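You operate a simulated robot arm through the tools that you are given. There is no shell and no other tool.

You are at the controls of a simulated two-armed robot. One attempt, no reset.

Task
Take the nozzle and mixer off the silver head block, rinse both clean and open the clamp.
Fine: rinse them in the rinse tub; the mixer goes into the free socket in the row of mixers, the nozzle into the free nozzle socket; the block, its plugs and the other pieces stay.

It is judged by the outcome, as a careful person would: the job done as asked, and still so three seconds after it is handed in. It fails if anything else is knocked over, pushed out of place, dropped, spilled or broken.

Robot
Two 7-joint arms with three-finger grippers on one trunk, on a base that drives. Base frame: it is fixed to the floor where the robot stands at the start and does not move with it; the origin is under the middle of the robot, x ahead of it, y to its left, z up. Lengths are in m, angles in rad, forces in N, time in s.
The left shoulder is at the start at [0.03, 0.154, 1.037], the right one opposite. With the tool pointing down near the work surface each hand reaches from about 0.1 to 0.6 m from the robot's upright axis, wherever it stands, measured 20 degrees to its own side. Places, roughly: middle mixer socket [0.4, 0.2, 0.9]; mixer socket at the front edge [0.4, 0.2, 0.9]; mixer socket by the rinse tub [0.5, 0.2, 0.9]; nozzle socket at the bench end [0.4, -0.2, 0.9]; nozzle socket by the head block [0.4, -0.1, 0.9]; rinse tub [0.6, 0.2, 0.9]; teal clamp of the black plate [0.6, -0.1, 0.9]. Payload 2.69 kg a hand.
The tool frame of a hand sits at the grasp point between the pads (the TCP): z along the fingers, y along the line on which they close. The tips reach 0.029 m beyond it. Largest opening 0.12 m; the body of the gripper starts 0.078 m behind the TCP.
Orientation is that of the tool frame in the base frame, as a unit quaternion [x, y, z, w]. With the fingers straight down and closing along the base's y, the tool's x points along the base's -x, its y along +y and its z along -z.

Tools
- The arms move only by the tool arm_command. It takes "left_motion", "right_motion" or both (then of equal length, played together; a hand with none holds still); each is a list of rows, each a list of 7 numbers: the shift along the tool's x, y, z in units of 250 mm (1.0 is 250 mm), then the turn, a rotation vector about the tool's x, y, z in units of 90 degrees (1.0 is 90 degrees), then the gripper command, from -1 (fully open) to 1 (shut), values between in proportion. In form: [[x, y, z, ax, ay, az, gripper], ...]. A call has 1 to 20 rows; each row is the pose to reach, as a shift and turn from the pose commanded when the call began, along the tool's axes at that moment. A call with a number of a shift or a turn outside -1 to 1 is refused whole. Each row takes 0.2 s and may step no farther than 0.05 m and 0.15 rad from the row before; otherwise, or with a gripper value out of range, the whole call is refused. A pose out of reach is approached as far as the arm can. The call stops where the force on the tool passes 50 N (or 10 N more than at its start, if that is more) or the arm is blocked; 0.2 s more then pass. The fingers move at their own pace and stop on an object; they squeeze with about 30 N. The grip force told is the motor's: it shows also when the fingers shut on nothing. Time passes only in rows, and 0.2 s behind the last, so rows that repeat a pose let the fingers close. It gives the time, the measured TCP pose, the force on the tool (base axes), the opening and the grip force at its end, in the units of the frame above (readings bear some noise), with the torque about the TCP (base axes, N m) and any sound that the robot's microphone picked up, and new pictures: "pictures" is both (left out), scene, wrist or none (wrist: the cameras of the hands that moved).
- Cameras (640 x 400 px; columns grow to the right, rows downward): "scene" is now at [0.1335, 0.0016, 1.2111]; the picture's right is [0.05, -1.00, 0.00], its down [-0.34, -0.02, -0.94] and it looks along [0.94, 0.05, -0.34] (base axes); focal length 214 px, centre (320, 200). "left" rides on the left gripper at [0.063, 0, -0.104] in its tool frame; the picture's right is [0.00, 1.00, 0.00], its down [-0.83, 0.00, -0.56] and it looks along [-0.56, 0.00, 0.83] (tool axes); focal length 275 px, centre (320, 200). "right" rides on the right gripper at [0.063, 0, -0.104] in its tool frame; the picture's right is [0.00, 1.00, 0.00], its down [-0.83, 0.00, -0.56] and it looks along [-0.56, 0.00, 0.83] (tool axes); focal length 275 px, centre (320, 200). There is no depth. A picture from a camera that has moved, and an enlarged one, comes with that camera's place and axes in the base frame and with its lens.
- slide_trunk(by): slides the trunk up (or, below 0, down) by that many m; the arms and the scene camera ride with it, the base frame stays. It gives what a move gives, with no picture.
- base_move(legs): drives the robot by 1 to 6 legs, each [ahead, left, turn to the left] in m, m and rad, along the robot's own axes; the way and the turn of a leg run together, so that a leg with both is an arc; at most 1.5 m and 3.142 rad a leg. The arms and the cameras ride along, it lands a little off, and it stops where it bumps. It gives what a move gives, and a new picture of the scene camera.
- head_to(pan, tilt): turns the head with the scene camera to pan (to the left, within 1.396 rad either way) and tilt (down, from -0.506 to 1.204), counted from straight ahead of the robot. It gives what a move gives, and a new picture of the scene camera.
- close_up(camera, box): a new picture of the part [left, top, right, bottom] of that camera's present view, enlarged. No time passes.
- close_job(): hands the job in; it is judged then, once.

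Nothing tells you exact positions but the pictures and the camera data. Unless the task says otherwise, let go and move clear before handing in.

The tools are called after ">>>" by a JSON object that holds its "api" and its "payload". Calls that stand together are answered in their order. arm_command: Moves the arms, as the interface text tells. Its arguments: {"type":"object","properties":{"left_motion":{"type":"array"},"right_motion":{"type":"array"},"pictures":{"type":"string","enum":["both","scene","wrist","none"]}},"required":[]} The other tools are called the same way: slide_trunk (by) slides the trunk up or down; base_move (legs) drives the base; head_to (pan, tilt) turns the head that bears the scene camera; close_up (camera, box) takes an enlarged picture of a part of a camera's view; close_job () hands the job in.

At the start:

```text
t: 0.0
left_position: [0.317, 0.1353, 1.1864]
left_tcp_rot: [-0.001, 1.0, 0.0, 0.0]
left_contact_force: [0.5, -0.3, 0.6]
left_torque: [-0.01, 0.02, 0.0]
left_gripper_width: 0.1202
left_grasp_force: 0.1
right_position: [0.3171, -0.1318, 1.1564]
right_tcp_rot: [0.0, 1.0, 0.0, 0.0]
right_contact_force: [-0.7, 0.3, -0.1]
right_torque: [0.0, -0.01, -0.02]
right_gripper_width: 0.1201
right_grasp_force: 0.0
trunk travel left (down, up): [-0.401, 0.037]
robot x, y, heading: [0.0014, 0.0017, 0.001]
head pan, tilt: [0.054, 0.349]
```

scene: 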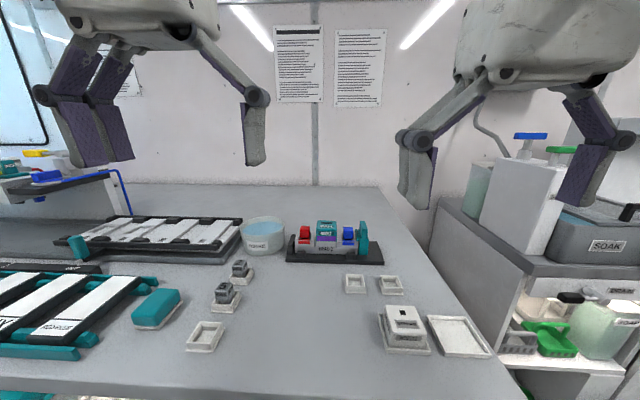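
right: 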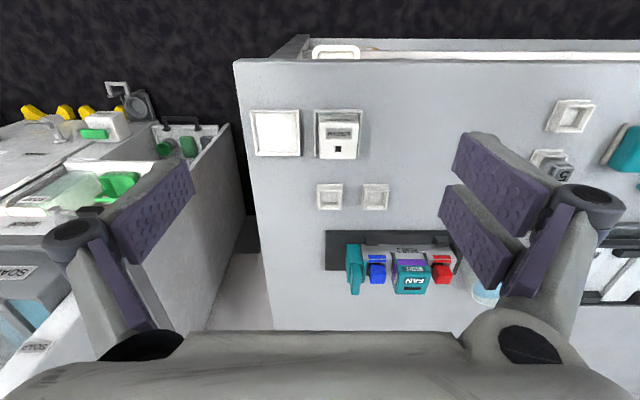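
left: 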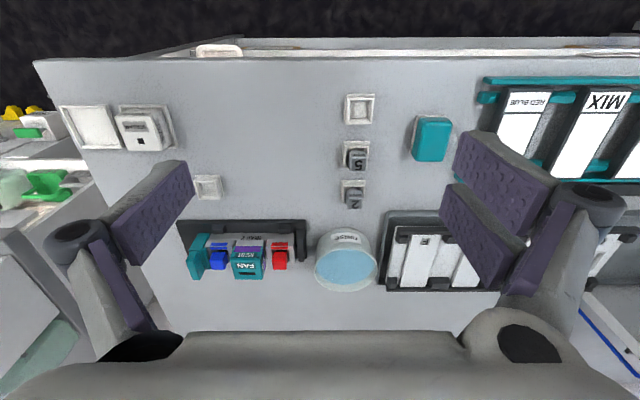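

I see a bench with a black plate holding the head block (red and blue plugs, teal/purple stack in the middle, teal clamp at the right), a rinse tub to its left, mixer sockets and nozzle sockets in front. I'll take enlarged pictures first.

>>> {"api": "close_up", "payload": {"camera": "scene", "box": [270, 200, 400, 281]}}

>>> {"api": "close_up", "payload": {"camera": "scene", "box": [170, 210, 300, 360]}}

>>> {"api": "close_up", "payload": {"camera": "scene", "box": [330, 260, 500, 366]}}

>>> {"api": "close_up", "payload": {"camera": "right", "box": [300, 220, 480, 332]}}

>>> {"api": "close_up", "payload": {"camera": "left", "box": [170, 200, 330, 300]}}

>>> {"api": "close_up", "payload": {"camera": "left", "box": [300, 80, 460, 300]}}

```text
4.92 times, centred on (335, 240) of scene
camera zoom: at [0.1335, 0.0016, 1.2111], right [0.05, -1.0, 0.0], down [-0.34, -0.02, -0.94], along [0.94, 0.05, -0.34], focal length 1056 px, centre (246, 1)
```

zoom: 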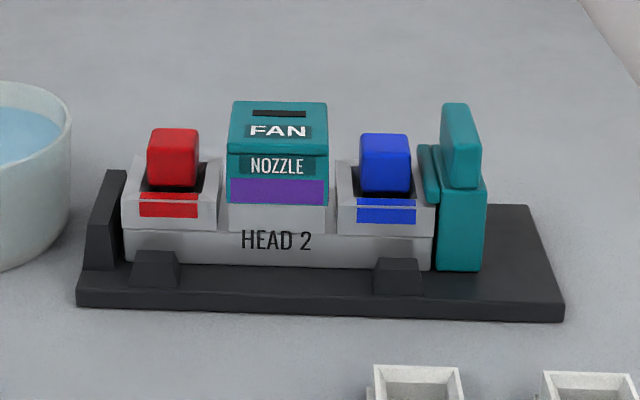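

```text
2.67 times, centred on (235, 285) of scene
camera zoom: at [0.1335, 0.0016, 1.2111], right [0.05, -1.0, 0.0], down [-0.34, -0.02, -0.94], along [0.94, 0.05, -0.34], focal length 572 px, centre (547, -27)
```

zoom: 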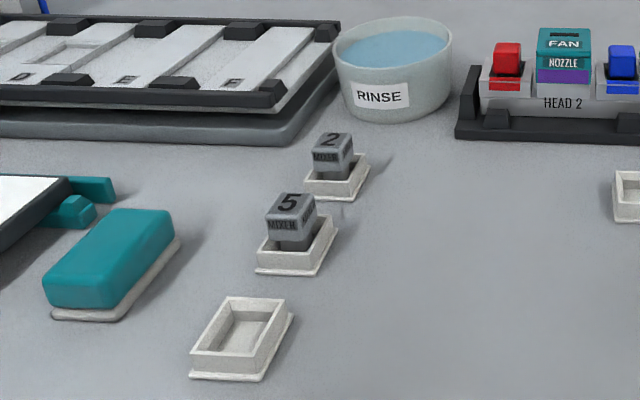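

```text
3.76 times, centred on (415, 313) of scene
camera zoom: at [0.1335, 0.0016, 1.2111], right [0.05, -1.0, 0.0], down [-0.34, -0.02, -0.94], along [0.94, 0.05, -0.34], focal length 807 px, centre (-38, -225)
```

zoom: 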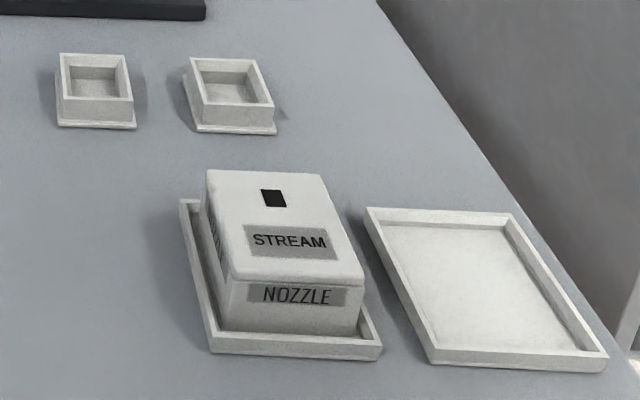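

```text
3.56 times, centred on (390, 276) of right
camera zoom: at [0.2543, -0.1322, 1.2607], right [0.0, 1.0, 0.0], down [0.83, 0.0, 0.56], along [0.56, 0.0, -0.83], focal length 979 px, centre (71, -70)
```

zoom: 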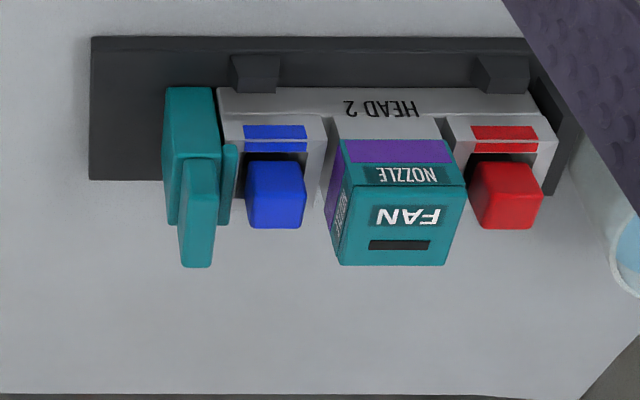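

```text
4.00 times, centred on (250, 250) of left
camera zoom: at [0.2526, 0.1359, 1.2908], right [0.0, 1.0, 0.0], down [0.83, 0.0, 0.56], along [0.56, 0.0, -0.83], focal length 1101 px, centre (600, 0)
```

zoom: 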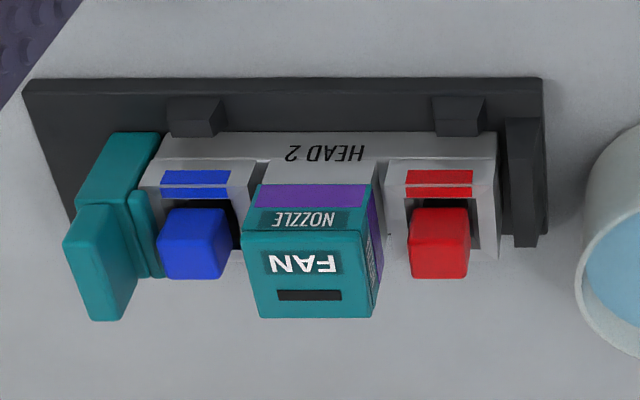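

```text
1.82 times, centred on (380, 190) of left
camera zoom: at [0.2526, 0.1359, 1.2908], right [0.0, 1.0, 0.0], down [0.83, 0.0, 0.56], along [0.56, 0.0, -0.83], focal length 500 px, centre (211, 218)
```

zoom: 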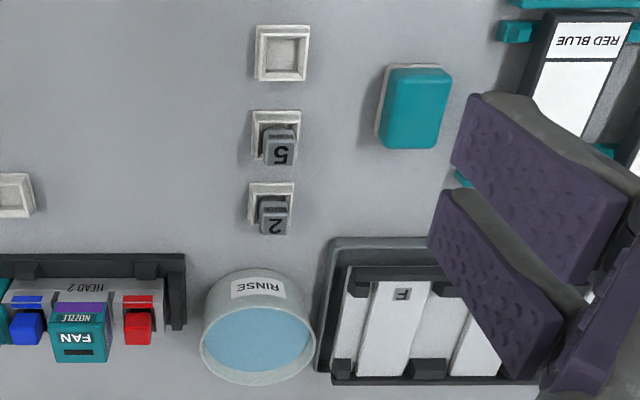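

The nozzle (teal "FAN NOZZLE") caps the middle of the block; a mixer is probably beneath it. I'll read the wall sheets and look around for clues on the clamp.

>>> {"api": "close_up", "payload": {"camera": "scene", "box": [270, 20, 330, 110]}}

>>> {"api": "close_up", "payload": {"camera": "scene", "box": [330, 20, 390, 110]}}

>>> {"api": "head_to", "payload": {"pan": 0.9, "tilt": 0.5}}

>>> {"api": "head_to", "payload": {"pan": -0.9, "tilt": 0.4}}

>>> {"api": "head_to", "payload": {"pan": 0.05, "tilt": 0.75}}

```text
4.44 times, centred on (300, 65) of scene
camera zoom: at [0.1335, 0.0016, 1.2111], right [0.05, -1.0, 0.0], down [-0.34, -0.02, -0.94], along [0.94, 0.05, -0.34], focal length 953 px, centre (409, 800)
```

zoom: 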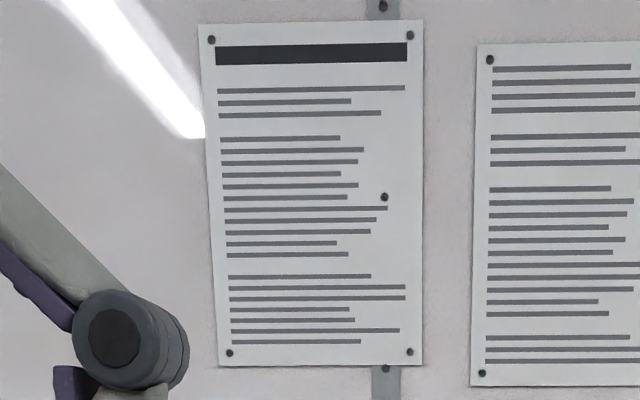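

```text
4.44 times, centred on (360, 65) of scene
camera zoom: at [0.1335, 0.0016, 1.2111], right [0.05, -1.0, 0.0], down [-0.34, -0.02, -0.94], along [0.94, 0.05, -0.34], focal length 953 px, centre (142, 800)
```

zoom: 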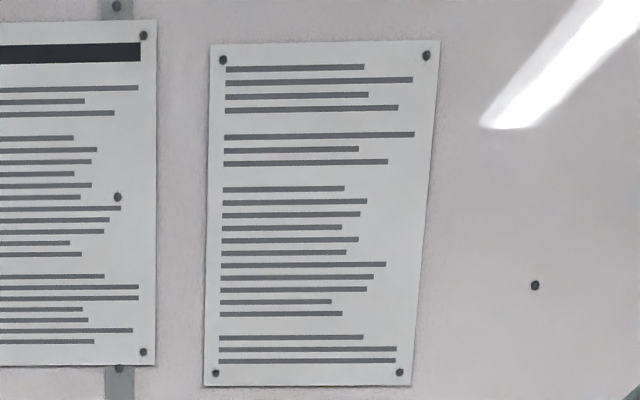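

```text
t: 1.2
left_position: [0.316, 0.1351, 1.1857]
left_tcp_rot: [-0.001, 1.0, -0.001, 0.001]
left_contact_force: [0.1, 0.9, 0.3]
left_torque: [0.0, -0.01, 0.02]
left_gripper_width: 0.12
left_grasp_force: 0.1
right_position: [0.3171, -0.1328, 1.1573]
right_tcp_rot: [0.001, 1.0, -0.001, 0.0]
right_contact_force: [0.3, -1.0, -0.2]
right_torque: [0.01, -0.01, 0.01]
right_gripper_width: 0.1202
right_grasp_force: 0.0
trunk travel left (down, up): [-0.401, 0.037]
robot x, y, heading: [0.0021, -0.0019, 0.001]
head pan, tilt: [0.901, 0.499]
camera scene: at [0.0971, 0.0678, 1.1973], right [0.78, -0.62, 0.0], down [-0.3, -0.37, -0.88], along [0.55, 0.69, -0.48], focal length 214 px, centre (320, 200)
```

scene: 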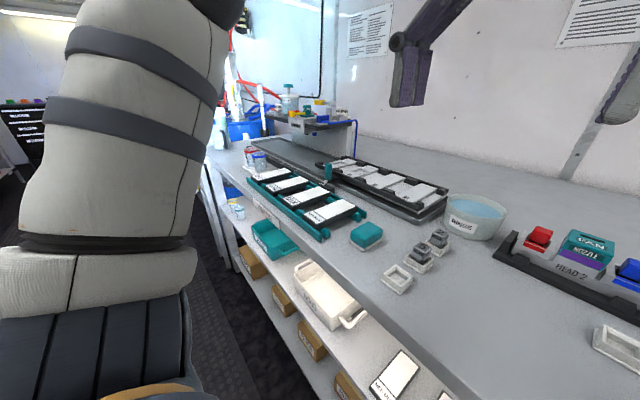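

```text
t: 3.0
left_position: [0.3161, 0.1355, 1.1869]
left_tcp_rot: [-0.001, 1.0, 0.0, 0.0]
left_contact_force: [0.4, 0.7, 0.0]
left_torque: [-0.03, 0.01, -0.02]
left_gripper_width: 0.12
left_grasp_force: 0.0
right_position: [0.3175, -0.1317, 1.1563]
right_tcp_rot: [0.0, 1.0, 0.001, 0.0]
right_contact_force: [0.6, 1.0, 0.5]
right_torque: [-0.06, -0.02, -0.01]
right_gripper_width: 0.1198
right_grasp_force: 0.0
trunk travel left (down, up): [-0.401, 0.037]
robot x, y, heading: [-0.0014, 0.0023, -0.003]
head pan, tilt: [-0.901, 0.4]
camera scene: at [0.0981, -0.076, 1.2065], right [-0.78, -0.62, 0.0], down [-0.24, 0.3, -0.92], along [0.57, -0.72, -0.39], focal length 214 px, centre (320, 200)
```

scene: 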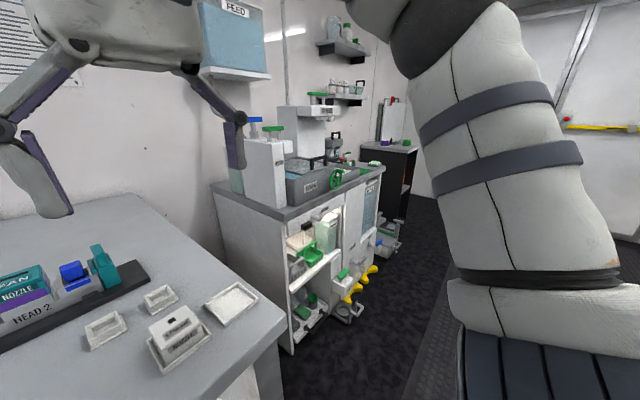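

```text
t: 4.2
left_position: [0.3157, 0.1352, 1.1856]
left_tcp_rot: [-0.001, 1.0, 0.0, 0.0]
left_contact_force: [0.0, 0.2, 0.6]
left_torque: [0.02, -0.01, 0.01]
left_gripper_width: 0.1201
left_grasp_force: 0.1
right_position: [0.3167, -0.1316, 1.1563]
right_tcp_rot: [0.001, 1.0, 0.0, 0.0]
right_contact_force: [-0.2, -0.1, 0.1]
right_torque: [0.0, 0.01, -0.03]
right_gripper_width: 0.1198
right_grasp_force: 0.2
trunk travel left (down, up): [-0.401, 0.037]
robot x, y, heading: [0.0, 0.0002, 0.003]
head pan, tilt: [0.051, 0.75]
camera scene: at [0.1233, 0.0007, 1.1754], right [0.05, -1.0, 0.0], down [-0.68, -0.03, -0.73], along [0.73, 0.04, -0.68], focal length 214 px, centre (320, 200)
```

scene: 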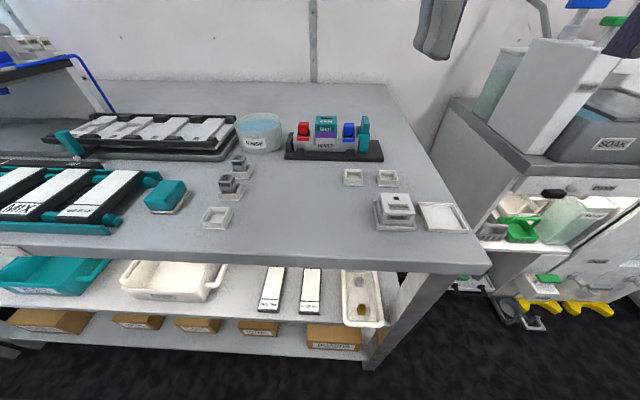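

I'll zoom on the other tray's teal clamp, which may show the open state, and on the block from this angle.

>>> {"api": "close_up", "payload": {"camera": "scene", "box": [30, 100, 130, 170]}}

>>> {"api": "close_up", "payload": {"camera": "scene", "box": [275, 100, 395, 175]}}

>>> {"api": "close_up", "payload": {"camera": "scene", "box": [330, 160, 480, 240]}}

>>> {"api": "close_up", "payload": {"camera": "scene", "box": [190, 110, 310, 230]}}

```text
5.71 times, centred on (80, 135) of scene
camera zoom: at [0.1233, 0.0007, 1.1754], right [0.05, -1.0, 0.0], down [-0.68, -0.03, -0.73], along [0.73, 0.04, -0.68], focal length 1226 px, centre (1691, 571)
```

zoom: 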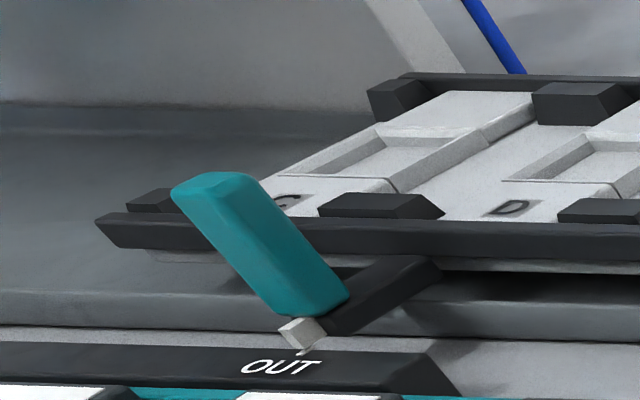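

```text
5.33 times, centred on (335, 138) of scene
camera zoom: at [0.1233, 0.0007, 1.1754], right [0.05, -1.0, 0.0], down [-0.68, -0.03, -0.73], along [0.73, 0.04, -0.68], focal length 1144 px, centre (240, 533)
```

zoom: 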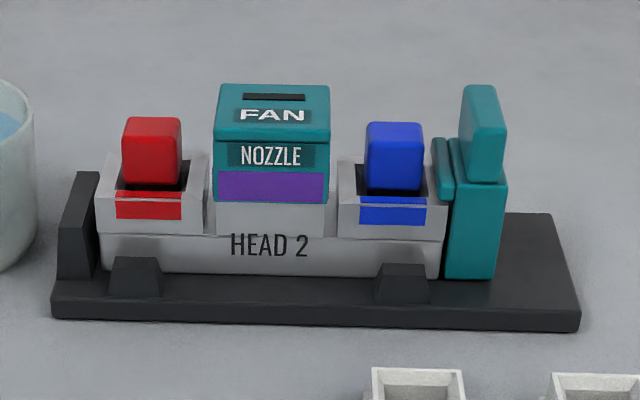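

```text
4.27 times, centred on (405, 200) of scene
camera zoom: at [0.1233, 0.0007, 1.1754], right [0.05, -1.0, 0.0], down [-0.68, -0.03, -0.73], along [0.73, 0.04, -0.68], focal length 915 px, centre (-43, 200)
```

zoom: 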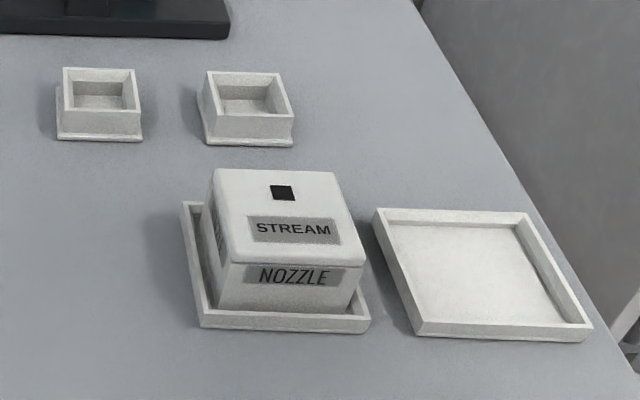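

```text
3.33 times, centred on (250, 170) of scene
camera zoom: at [0.1233, 0.0007, 1.1754], right [0.05, -1.0, 0.0], down [-0.68, -0.03, -0.73], along [0.73, 0.04, -0.68], focal length 715 px, centre (553, 300)
```

zoom: 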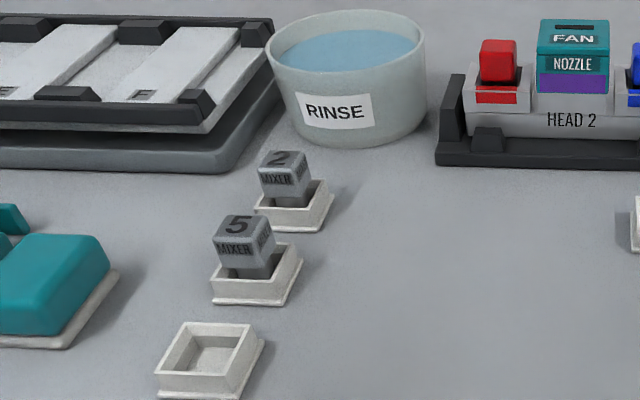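

The free large tray at the bench end (~[0.405, -0.21]) is the free nozzle socket and the front-edge small socket (~[0.37, 0.195]) the free mixer socket. I'll bring the right hand forward for a closer wrist view of the block and clamp.

>>> {"api": "arm_command", "payload": {"right_motion": [[-0.13, 0.05, 0, 0, 0, 0, -1], [-0.26, 0.1, 0, 0, 0, 0, -1], [-0.39, 0.15, 0, 0, 0, 0, -1], [-0.5, 0.2, 0, 0, 0, 0, -1]]}}

```text
t: 5.2
left_position: [0.3172, 0.1362, 1.1869]
left_tcp_rot: [0.0, 1.0, 0.0, 0.0]
left_contact_force: [0.4, -0.6, 0.0]
left_torque: [0.0, -0.02, 0.02]
left_gripper_width: 0.12
left_grasp_force: 0.0
right_position: [0.4442, -0.0792, 1.1552]
right_tcp_rot: [0.0, 1.0, 0.0, -0.001]
right_contact_force: [0.3, 0.1, -0.2]
right_torque: [-0.04, 0.0, 0.03]
right_gripper_width: 0.1201
right_grasp_force: 0.0
trunk travel left (down, up): [-0.401, 0.037]
robot x, y, heading: [0.0003, 0.002, -0.0]
head pan, tilt: [0.051, 0.75]
camera scene: at [0.1241, 0.0013, 1.1752], right [0.05, -1.0, 0.0], down [-0.68, -0.03, -0.73], along [0.73, 0.04, -0.68], focal length 214 px, centre (320, 200)
camera right: at [0.3811, -0.0803, 1.2608], right [-0.01, 1.0, 0.0], down [0.83, 0.01, 0.56], along [0.56, 0.0, -0.83], focal length 275 px, centre (320, 200)
```

scene: 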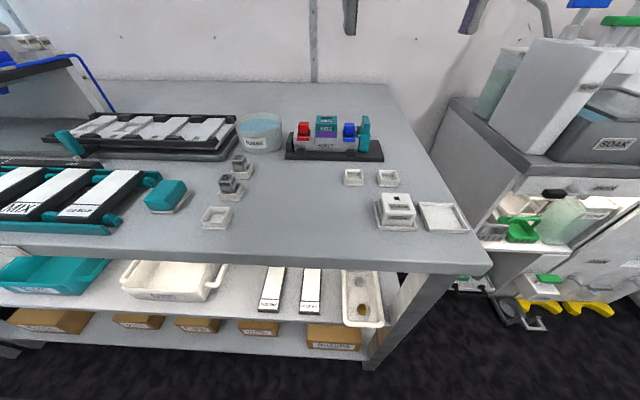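
right: 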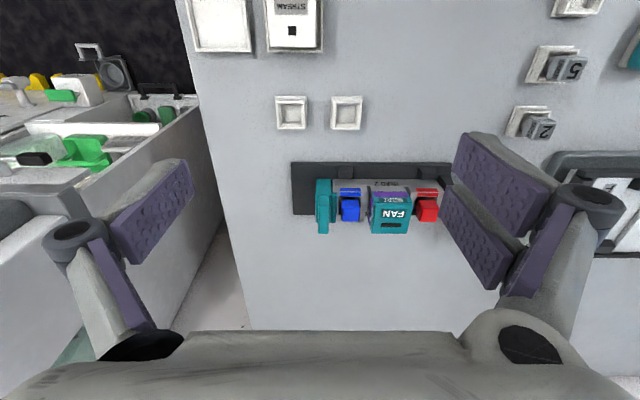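

I'll zoom in on the block and clamp from here.

>>> {"api": "close_up", "payload": {"camera": "right", "box": [280, 150, 460, 262]}}

>>> {"api": "close_up", "payload": {"camera": "right", "box": [290, 160, 370, 240]}}

```text
3.56 times, centred on (370, 206) of right
camera zoom: at [0.3811, -0.0803, 1.2608], right [-0.01, 1.0, 0.0], down [0.83, 0.01, 0.56], along [0.56, 0.0, -0.83], focal length 979 px, centre (142, 179)
```

zoom: 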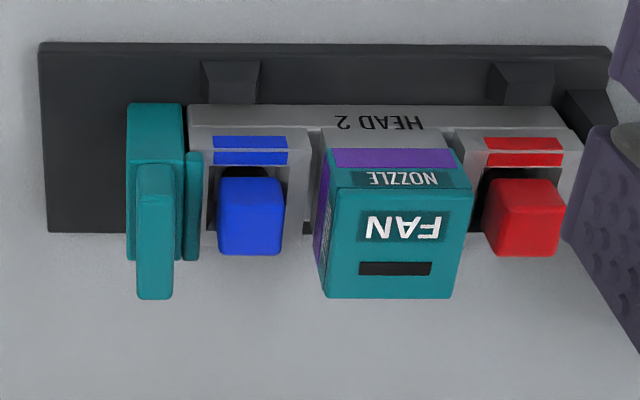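

```text
5.00 times, centred on (330, 200) of right
camera zoom: at [0.3811, -0.0803, 1.2608], right [-0.01, 1.0, 0.0], down [0.83, 0.01, 0.56], along [0.56, 0.0, -0.83], focal length 1376 px, centre (270, 200)
```

zoom: 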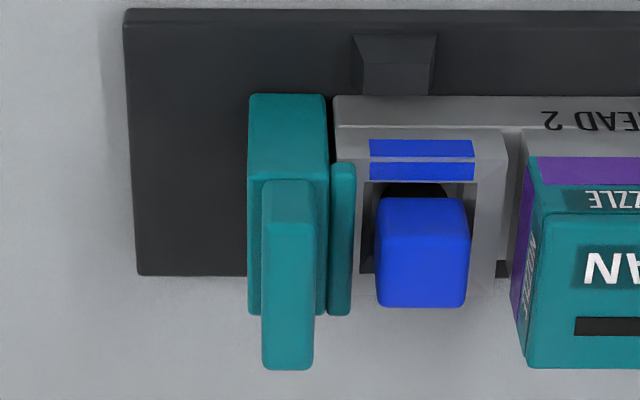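

The nozzle is a ~5 cm cube centred near [0.605, 0.012], top at z≈0.973; the clamp looks like a slide with free plate beyond it. I'll look straight down to judge how far the base can go forward.

>>> {"api": "head_to", "payload": {"pan": 0.0, "tilt": 1.2}}

```text
t: 6.1
left_position: [0.3163, 0.1366, 1.1873]
left_tcp_rot: [-0.001, 1.0, -0.001, 0.0]
left_contact_force: [-0.9, -0.2, -0.7]
left_torque: [0.01, 0.0, 0.02]
left_gripper_width: 0.12
left_grasp_force: 0.0
right_position: [0.4434, -0.0804, 1.1562]
right_tcp_rot: [-0.001, 1.0, 0.0, 0.0]
right_contact_force: [-0.1, 0.8, 0.1]
right_torque: [0.0, 0.01, -0.04]
right_gripper_width: 0.1202
right_grasp_force: 0.0
trunk travel left (down, up): [-0.401, 0.037]
robot x, y, heading: [0.0033, 0.0008, -0.003]
head pan, tilt: [0.0, 1.201]
camera scene: at [0.0965, -0.0034, 1.1437], right [0.0, -1.0, 0.0], down [-0.93, 0.0, -0.36], along [0.36, 0.0, -0.93], focal length 214 px, centre (320, 200)
```

scene: 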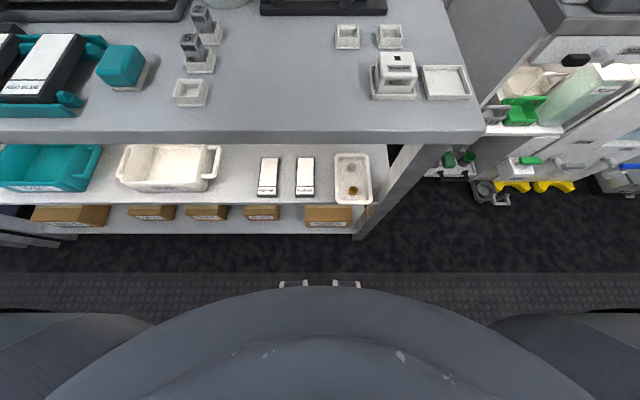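

There is about 0.18 m between the robot and the bench edge, so I'll drive forward 0.12 m and left 0.06 m so both hands reach the block and the tub.

>>> {"api": "base_move", "payload": {"legs": [[0.12, 0.06, 0.0]]}}

>>> {"api": "head_to", "payload": {"pan": 0.0, "tilt": 0.85}}

```text
t: 7.4
left_position: [0.4345, 0.1935, 1.1871]
left_tcp_rot: [0.001, 1.0, 0.0, 0.0]
left_contact_force: [0.0, 0.4, -0.3]
left_torque: [-0.07, 0.01, -0.02]
left_gripper_width: 0.1201
left_grasp_force: 0.0
right_position: [0.5624, -0.0207, 1.157]
right_tcp_rot: [0.002, 1.0, 0.0, -0.001]
right_contact_force: [-0.7, -0.4, -0.3]
right_torque: [-0.04, 0.01, -0.03]
right_gripper_width: 0.1197
right_grasp_force: 0.1
trunk travel left (down, up): [-0.401, 0.037]
robot x, y, heading: [0.1169, 0.0601, 0.001]
head pan, tilt: [0.0, 1.201]
camera scene: at [0.2157, 0.0557, 1.1436], right [0.0, -1.0, 0.0], down [-0.93, 0.0, -0.36], along [0.36, 0.0, -0.93], focal length 214 px, centre (320, 200)
```

scene: 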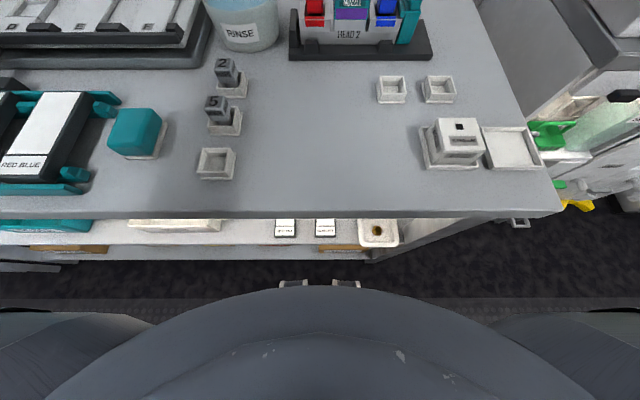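

```text
t: 8.2
left_position: [0.4352, 0.1935, 1.1859]
left_tcp_rot: [0.001, 1.0, 0.0, 0.001]
left_contact_force: [-0.1, 0.3, -0.1]
left_torque: [0.0, 0.0, -0.01]
left_gripper_width: 0.12
left_grasp_force: 0.0
right_position: [0.5615, -0.0224, 1.1568]
right_tcp_rot: [0.001, 1.0, 0.0, 0.0]
right_contact_force: [-0.1, -1.0, 1.2]
right_torque: [-0.02, -0.02, 0.02]
right_gripper_width: 0.12
right_grasp_force: 0.1
trunk travel left (down, up): [-0.401, 0.037]
robot x, y, heading: [0.1203, 0.0574, 0.001]
head pan, tilt: [0.0, 0.85]
camera scene: at [0.2373, 0.0553, 1.1673], right [0.0, -1.0, 0.0], down [-0.75, 0.0, -0.66], along [0.66, 0.0, -0.75], focal length 214 px, centre (320, 200)
```

scene: 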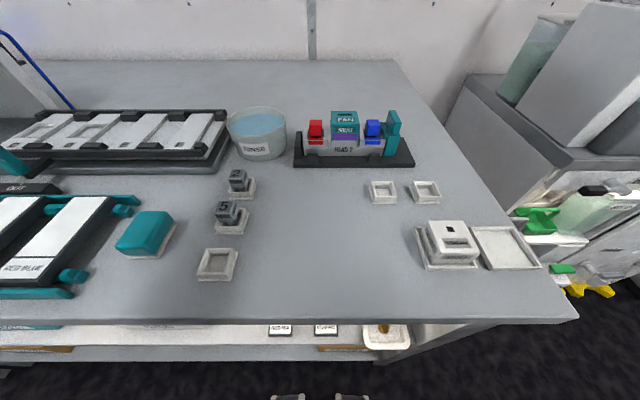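

Now I'll zoom into the block and sockets from the current cameras.

>>> {"api": "close_up", "payload": {"camera": "right", "box": [0, 0, 640, 400]}}

>>> {"api": "close_up", "payload": {"camera": "left", "box": [0, 0, 640, 400]}}

>>> {"api": "close_up", "payload": {"camera": "scene", "box": [280, 90, 440, 190]}}

>>> {"api": "close_up", "payload": {"camera": "scene", "box": [400, 190, 560, 290]}}

>>> {"api": "close_up", "payload": {"camera": "scene", "box": [180, 90, 300, 290]}}

```text
1.00 times, centred on (320, 200) of right (not enlarged: the box is as wide or as high as the picture)
camera zoom: at [0.4986, -0.0231, 1.2614], right [0.0, 1.0, 0.0], down [0.83, 0.0, 0.56], along [0.56, 0.0, -0.83], focal length 275 px, centre (320, 200)
```

zoom: 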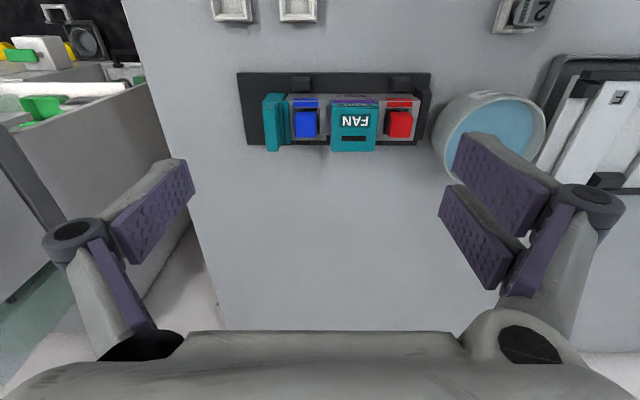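

```text
1.00 times, centred on (320, 200) of left (not enlarged: the box is as wide or as high as the picture)
camera zoom: at [0.3715, 0.1942, 1.2908], right [0.01, 1.0, 0.0], down [0.83, 0.0, 0.56], along [0.56, 0.0, -0.83], focal length 275 px, centre (320, 200)
```

zoom: 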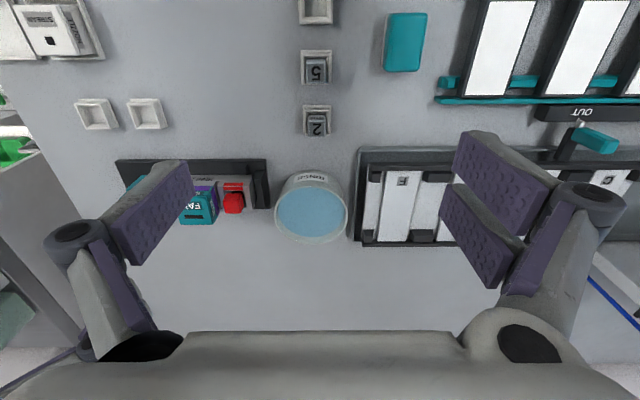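

```text
4.00 times, centred on (360, 140) of scene
camera zoom: at [0.2373, 0.0553, 1.1673], right [0.0, -1.0, 0.0], down [-0.75, 0.0, -0.66], along [0.66, 0.0, -0.75], focal length 858 px, centre (160, 440)
```

zoom: 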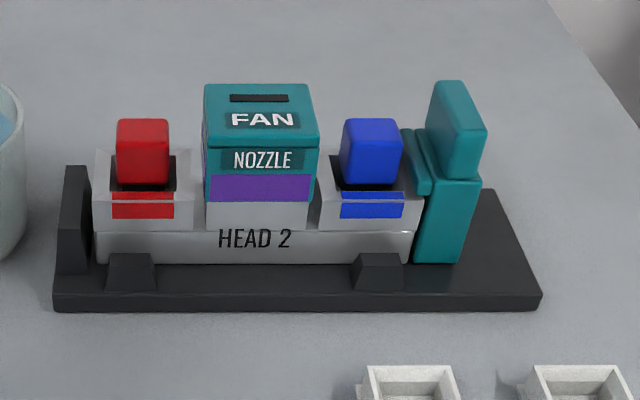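

```text
4.00 times, centred on (480, 240) of scene
camera zoom: at [0.2373, 0.0553, 1.1673], right [0.0, -1.0, 0.0], down [-0.75, 0.0, -0.66], along [0.66, 0.0, -0.75], focal length 858 px, centre (-320, 40)
```

zoom: 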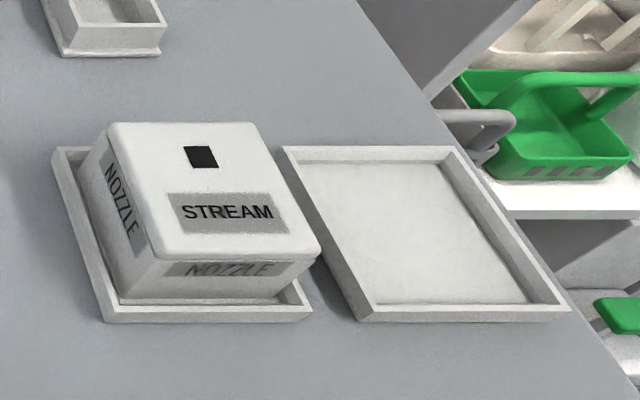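

```text
2.00 times, centred on (240, 190) of scene
camera zoom: at [0.2373, 0.0553, 1.1673], right [0.0, -1.0, 0.0], down [-0.75, 0.0, -0.66], along [0.66, 0.0, -0.75], focal length 429 px, centre (480, 220)
```

zoom: 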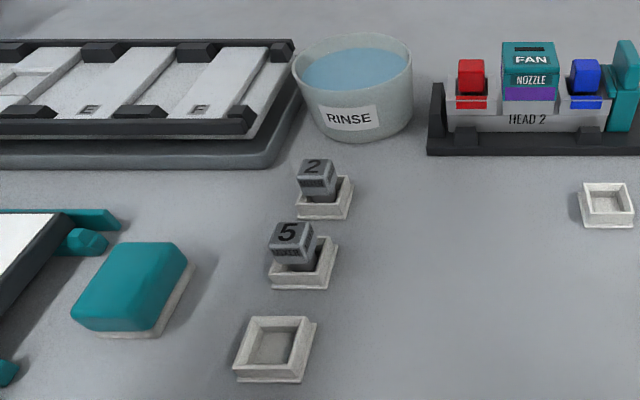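

I'll take finer zooms of the nozzle and clamp from the right wrist camera, and of the tub and mixers from the left.

>>> {"api": "close_up", "payload": {"camera": "right", "box": [225, 60, 385, 160]}}

>>> {"api": "close_up", "payload": {"camera": "right", "box": [320, 60, 560, 200]}}

>>> {"api": "close_up", "payload": {"camera": "left", "box": [260, 30, 400, 250]}}

```text
4.00 times, centred on (305, 110) of right
camera zoom: at [0.4986, -0.0231, 1.2614], right [0.0, 1.0, 0.0], down [0.83, 0.0, 0.56], along [0.56, 0.0, -0.83], focal length 1101 px, centre (380, 560)
```

zoom: 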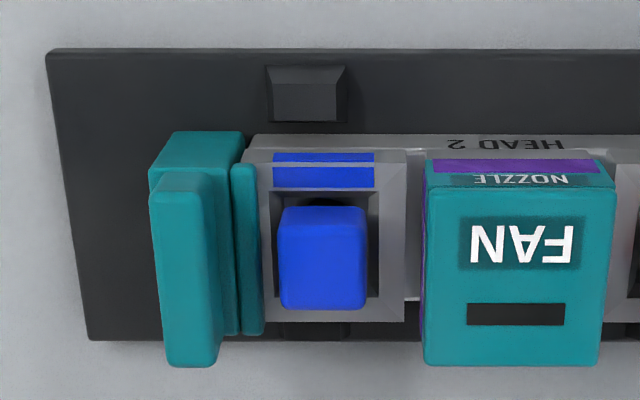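

```text
2.67 times, centred on (440, 130) of right
camera zoom: at [0.4986, -0.0231, 1.2614], right [0.0, 1.0, 0.0], down [0.83, 0.0, 0.56], along [0.56, 0.0, -0.83], focal length 734 px, centre (0, 387)
```

zoom: 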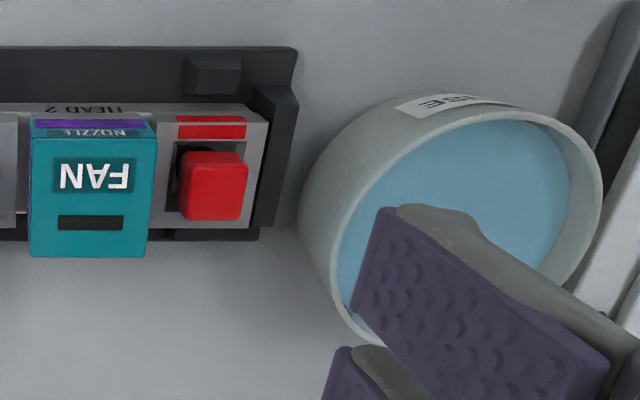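

```text
1.82 times, centred on (330, 140) of left
camera zoom: at [0.3715, 0.1942, 1.2908], right [0.01, 1.0, 0.0], down [0.83, 0.0, 0.56], along [0.56, 0.0, -0.83], focal length 500 px, centre (302, 309)
```

zoom: 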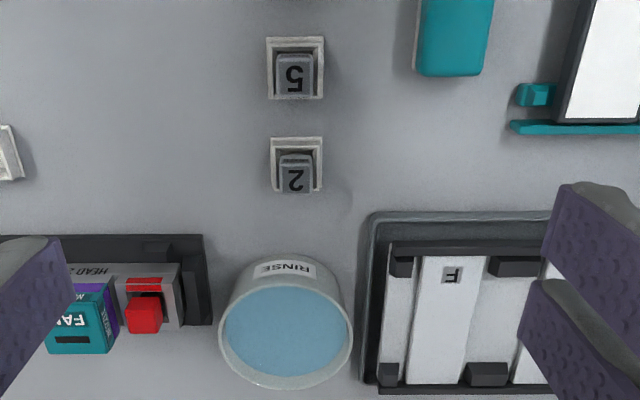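

Nozzle centre ≈ [0.604, 0.012], top z≈0.972; tub centre ≈ [0.617, 0.181], rim z≈0.965. I'll shift the base a further 5 cm left so the right hand can reach all stations, then park the left hand out of the way.

>>> {"api": "base_move", "payload": {"legs": [[0.0, 0.05, 0.0]]}}

>>> {"api": "arm_command", "payload": {"left_motion": [[0.1, 0.1, 0, 0, 0, 0, -1], [0.2, 0.2, 0, 0, 0, 0, -1], [0.3, 0.3, 0, 0, 0, 0, -1], [0.4, 0.4, 0, 0, 0, 0, -1], [0.5, 0.45, 0, 0, 0, 0, -1]], "right_motion": [[0, 0.04, 0, 0, 0, 0.09, -0.2], [0, 0.08, 0, 0, 0, 0.18, -0.2], [0, 0.1, 0, 0, 0, 0.27, -0.2], [0, 0.1, 0, 0, 0, 0.36, -0.2], [0, 0.1, 0, 0, 0, 0.45, -0.2]]}}

```text
t: 9.3
left_position: [0.4347, 0.2432, 1.1865]
left_tcp_rot: [0.001, 1.0, 0.0, 0.0]
left_contact_force: [0.5, 0.3, 0.0]
left_torque: [-0.01, 0.02, 0.0]
left_gripper_width: 0.1201
left_grasp_force: 0.1
right_position: [0.5618, 0.0273, 1.1569]
right_tcp_rot: [0.001, 1.0, 0.001, 0.001]
right_contact_force: [-0.5, 0.5, -0.2]
right_torque: [-0.05, 0.0, -0.02]
right_gripper_width: 0.1202
right_grasp_force: 0.1
trunk travel left (down, up): [-0.401, 0.037]
robot x, y, heading: [0.1182, 0.1072, 0.001]
head pan, tilt: [0.0, 0.85]
camera scene: at [0.2375, 0.1053, 1.1673], right [0.0, -1.0, 0.0], down [-0.75, 0.0, -0.66], along [0.66, 0.0, -0.75], focal length 214 px, centre (320, 200)
```

scene: 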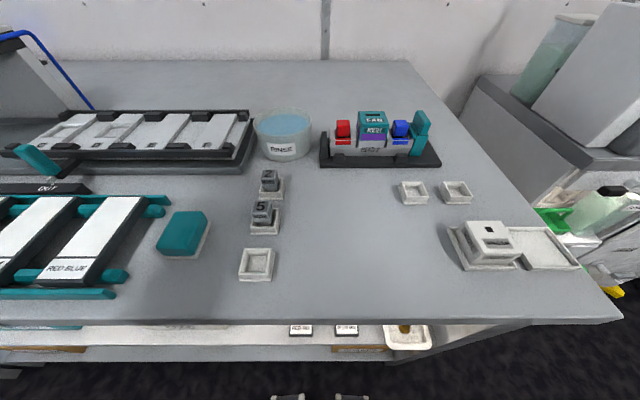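

```text
t: 10.5
left_position: [0.3192, 0.3138, 1.137]
left_tcp_rot: [0.001, 1.0, 0.0, 0.001]
left_contact_force: [-0.6, -0.2, 0.6]
left_torque: [-0.04, -0.02, 0.02]
left_gripper_width: 0.1203
left_grasp_force: 0.0
left hand out of reach, approached as far as the arm can: row 1, 2, 3, 4, 5
right_position: [0.5615, 0.0528, 1.1557]
right_tcp_rot: [0.348, 0.937, 0.001, 0.0]
right_contact_force: [-0.2, 0.2, 0.1]
right_torque: [0.02, 0.02, 0.01]
right_gripper_width: 0.0721
right_grasp_force: 0.0
trunk travel left (down, up): [-0.401, 0.037]
robot x, y, heading: [0.1162, 0.108, -0.005]
head pan, tilt: [0.0, 0.85]
camera scene: at [0.2369, 0.1049, 1.1675], right [0.0, -1.0, 0.0], down [-0.75, 0.0, -0.66], along [0.66, 0.0, -0.75], focal length 214 px, centre (320, 200)
camera right: at [0.5131, 0.0925, 1.2614], right [0.65, 0.76, 0.0], down [0.63, -0.54, 0.56], along [0.42, -0.36, -0.83], focal length 275 px, centre (320, 200)
camera left: at [0.2558, 0.3143, 1.2411], right [0.01, 1.0, 0.0], down [0.83, 0.0, 0.56], along [0.56, 0.0, -0.83], focal length 275 px, centre (320, 200)
```

scene: 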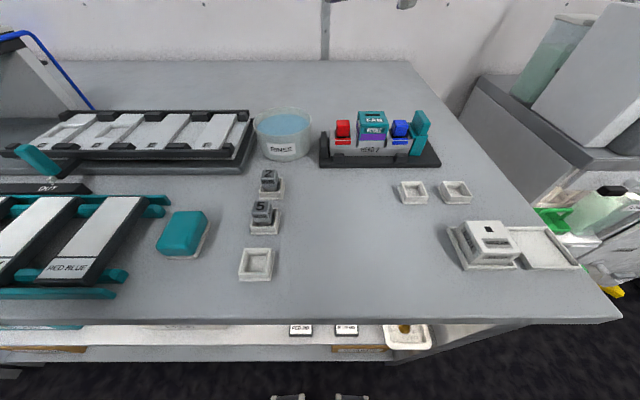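
right: 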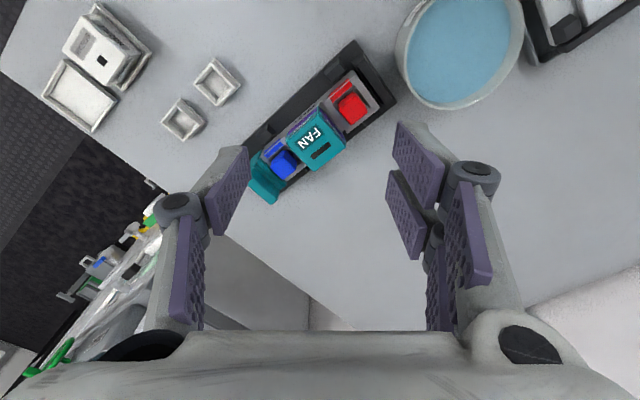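
left: 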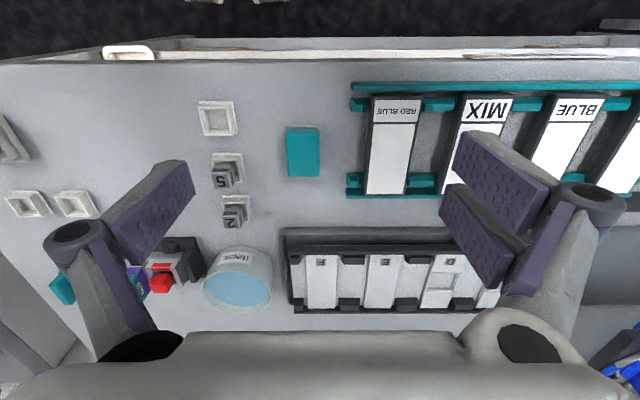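

The hand turns fine. I'll complete the 90° yaw (fingers closing along x) and come over the nozzle, still high.

>>> {"api": "arm_command", "payload": {"right_motion": [[-0.04, -0.002, 0, 0, 0, 0.0917, -0.2], [-0.08, -0.004, 0, 0, 0, 0.1834, -0.2], [-0.12, -0.006, 0, 0, 0, 0.275, -0.2], [-0.16, -0.008, 0, 0, 0, 0.3667, -0.2], [-0.2, -0.011, 0, 0, 0, 0.4584, -0.2], [-0.234, -0.014, 0, 0, 0, 0.55, -0.2], [-0.234, -0.014, 0, 0, 0, 0.55, -0.2]]}}

```text
t: 12.1
left_position: [0.3201, 0.315, 1.1371]
left_tcp_rot: [0.001, 1.0, -0.001, 0.001]
left_contact_force: [0.0, 0.2, 0.3]
left_torque: [0.0, -0.01, 0.01]
left_gripper_width: 0.1202
left_grasp_force: 0.0
right_position: [0.6028, -0.0123, 1.1437]
right_tcp_rot: [0.674, 0.739, 0.029, -0.001]
right_contact_force: [0.2, 0.6, -0.4]
right_torque: [-0.03, -0.02, -0.01]
right_gripper_width: 0.0719
right_grasp_force: 0.0
right hand out of reach, approached as far as the arm can: row 2, 3, 4, 5, 6, 7
trunk travel left (down, up): [-0.401, 0.037]
robot x, y, heading: [0.1172, 0.1082, -0.002]
head pan, tilt: [0.0, 0.85]
camera scene: at [0.2372, 0.1057, 1.1674], right [0.0, -1.0, 0.0], down [-0.75, 0.0, -0.66], along [0.66, 0.0, -0.75], focal length 214 px, centre (320, 200)
camera right: at [0.5925, 0.0438, 1.2505], right [0.99, 0.09, 0.04], down [0.06, -0.85, 0.52], along [0.08, -0.52, -0.85], focal length 275 px, centre (320, 200)
```

scene: 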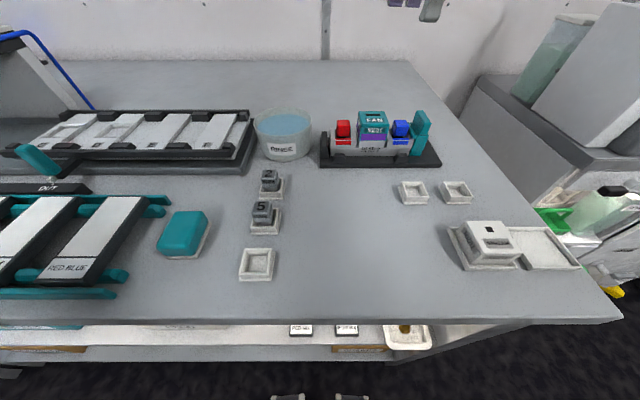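
right: 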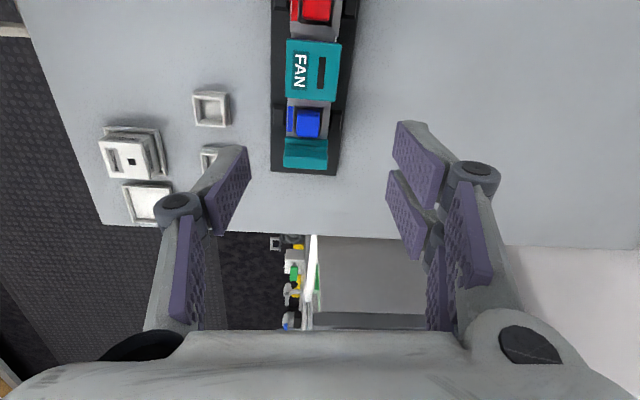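

The pose was slightly out of reach at this height; reach should grow lower down. I'll come down to z≈1.05 (still well clear) and check.

>>> {"api": "arm_command", "payload": {"right_motion": [[0, 0, 0.15, 0, 0, 0, -0.2], [0, 0, 0.3, 0, 0, 0, -0.2], [0, 0, 0.4, 0, 0, 0, -0.2], [0, 0, 0.4, 0, 0, 0, -0.2]], "pictures": "wrist"}}

```text
t: 13.1
left_position: [0.3196, 0.3134, 1.1371]
left_tcp_rot: [0.001, 1.0, -0.001, 0.001]
left_contact_force: [0.9, 0.0, -0.2]
left_torque: [0.01, 0.04, -0.02]
left_gripper_width: 0.1201
left_grasp_force: 0.1
right_position: [0.6035, -0.0102, 1.0425]
right_tcp_rot: [0.673, 0.739, 0.029, -0.002]
right_contact_force: [-0.1, -0.5, 0.0]
right_torque: [0.01, 0.0, -0.01]
right_gripper_width: 0.0721
right_grasp_force: 0.0
trunk travel left (down, up): [-0.401, 0.037]
robot x, y, heading: [0.117, 0.1076, 0.006]
head pan, tilt: [0.0, 0.85]
camera right: at [0.593, 0.0476, 1.1494], right [0.99, 0.1, 0.04], down [0.06, -0.85, 0.52], along [0.08, -0.52, -0.85], focal length 275 px, centre (320, 200)
```

right: 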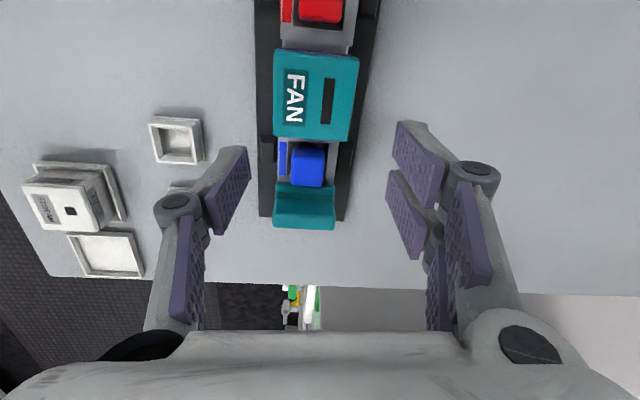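

The commanded pose was clipped; I'll straighten the tool and move to the nozzle centre at this lower height.

>>> {"api": "arm_command", "payload": {"right_motion": [[0.044, 0.005, 0.002, 0.012, -0.014, 0.03, -0.2], [0.0875, 0.01, 0.004, 0.0243, -0.0279, 0.0594, -0.2], [0.0875, 0.01, 0.004, 0.0243, -0.0279, 0.0594, -0.2]], "pictures": "wrist"}}

```text
t: 13.9
left_position: [0.3191, 0.3138, 1.1369]
left_tcp_rot: [0.001, 1.0, 0.0, 0.001]
left_contact_force: [0.5, 0.4, 0.9]
left_torque: [0.03, -0.02, 0.03]
left_gripper_width: 0.1201
left_grasp_force: 0.1
right_position: [0.6064, 0.013, 1.0435]
right_tcp_rot: [0.707, 0.707, 0.0, 0.0]
right_contact_force: [0.3, 0.4, -0.1]
right_torque: [0.0, 0.0, 0.02]
right_gripper_width: 0.0719
right_grasp_force: 0.0
trunk travel left (down, up): [-0.401, 0.037]
robot x, y, heading: [0.1174, 0.1092, 0.005]
head pan, tilt: [0.0, 0.85]
camera right: at [0.6048, 0.0751, 1.1477], right [1.0, 0.0, 0.0], down [0.0, -0.83, 0.56], along [0.0, -0.56, -0.83], focal length 275 px, centre (320, 200)
```

right: 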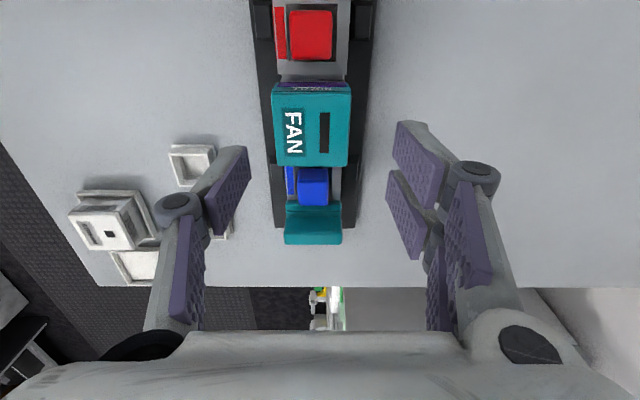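

Pose reached exactly. I'll measure the nozzle precisely from here.

>>> {"api": "close_up", "payload": {"camera": "right", "box": [230, 60, 390, 260]}}

>>> {"api": "close_up", "payload": {"camera": "right", "box": [260, 70, 370, 180]}}

```text
2.00 times, centred on (310, 160) of right
camera zoom: at [0.6048, 0.0751, 1.1477], right [1.0, 0.0, 0.0], down [0.0, -0.83, 0.56], along [0.0, -0.56, -0.83], focal length 551 px, centre (340, 280)
```

zoom: 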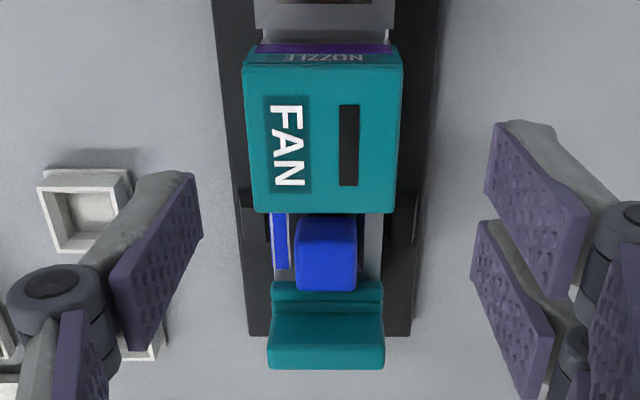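

```text
3.64 times, centred on (315, 125) of right
camera zoom: at [0.6048, 0.0751, 1.1477], right [1.0, 0.0, 0.0], down [0.0, -0.83, 0.56], along [0.0, -0.56, -0.83], focal length 1001 px, centre (338, 473)
```

zoom: 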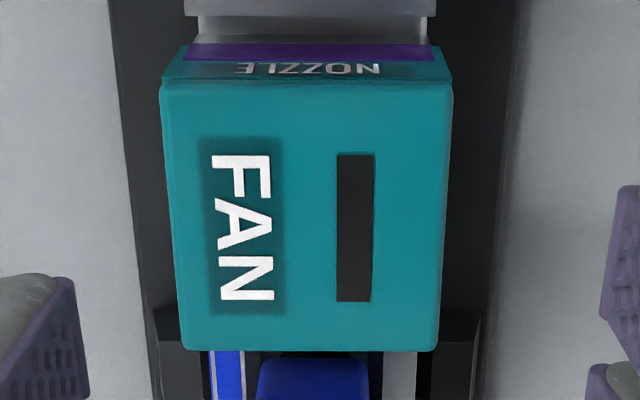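

Nozzle centre relative to the hand is about 5 mm toward the robot; I'll correct and descend with fingers in front of and behind it to z≈0.980, still open.

>>> {"api": "arm_command", "payload": {"right_motion": [[-0.003, -0.021, 0.06, 0, 0, 0, -0.2], [-0.006, -0.021, 0.12, 0, 0, 0, -0.2], [-0.006, -0.021, 0.18, 0, 0, 0, -0.2], [-0.006, -0.021, 0.22, 0, 0, 0, -0.2], [-0.006, -0.021, 0.25, 0, 0, 0, -0.2], [-0.006, -0.021, 0.25, 0, 0, 0, -0.2]]}}

>>> {"api": "close_up", "payload": {"camera": "scene", "box": [310, 80, 450, 180]}}

```text
t: 15.3
left_position: [0.3204, 0.3142, 1.1378]
left_tcp_rot: [0.001, 1.0, 0.0, 0.0]
left_contact_force: [0.1, 0.9, 0.1]
left_torque: [-0.02, -0.04, -0.01]
left_gripper_width: 0.12
left_grasp_force: 0.0
right_position: [0.6002, 0.0093, 0.9801]
right_tcp_rot: [0.707, 0.707, 0.0, -0.001]
right_contact_force: [-0.4, 0.9, -0.3]
right_torque: [0.0, -0.01, -0.02]
right_gripper_width: 0.0719
right_grasp_force: 0.0
trunk travel left (down, up): [-0.401, 0.037]
robot x, y, heading: [0.118, 0.1062, 0.001]
head pan, tilt: [0.0, 0.85]
camera scene: at [0.2371, 0.106, 1.1668], right [0.01, -1.0, 0.0], down [-0.76, -0.01, -0.65], along [0.65, 0.01, -0.76], focal length 214 px, centre (320, 200)
camera right: at [0.5997, 0.0728, 1.0838], right [1.0, 0.0, 0.0], down [0.0, -0.83, 0.56], along [0.0, -0.56, -0.83], focal length 275 px, centre (320, 200)
```

scene: 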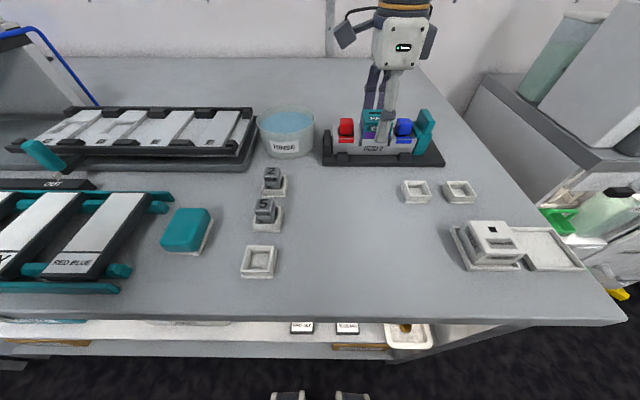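
right: 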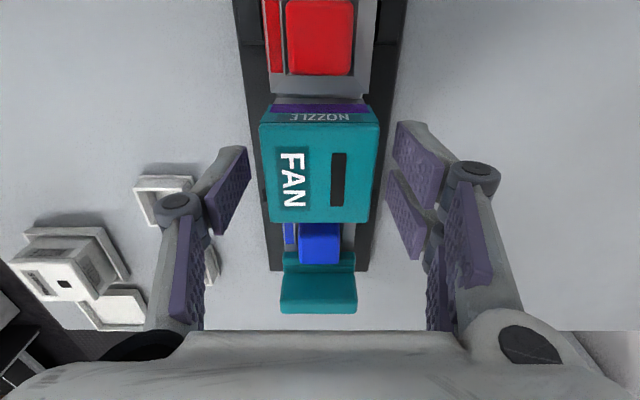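

```text
4.00 times, centred on (380, 130) of scene
camera zoom: at [0.2371, 0.106, 1.1668], right [0.01, -1.0, 0.0], down [-0.76, -0.01, -0.65], along [0.65, 0.01, -0.76], focal length 858 px, centre (80, 480)
```

zoom: 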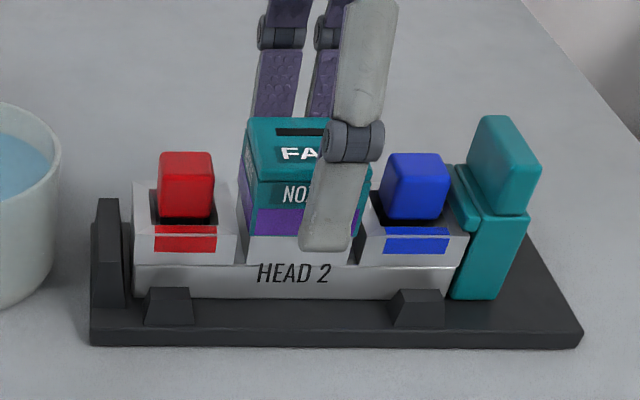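

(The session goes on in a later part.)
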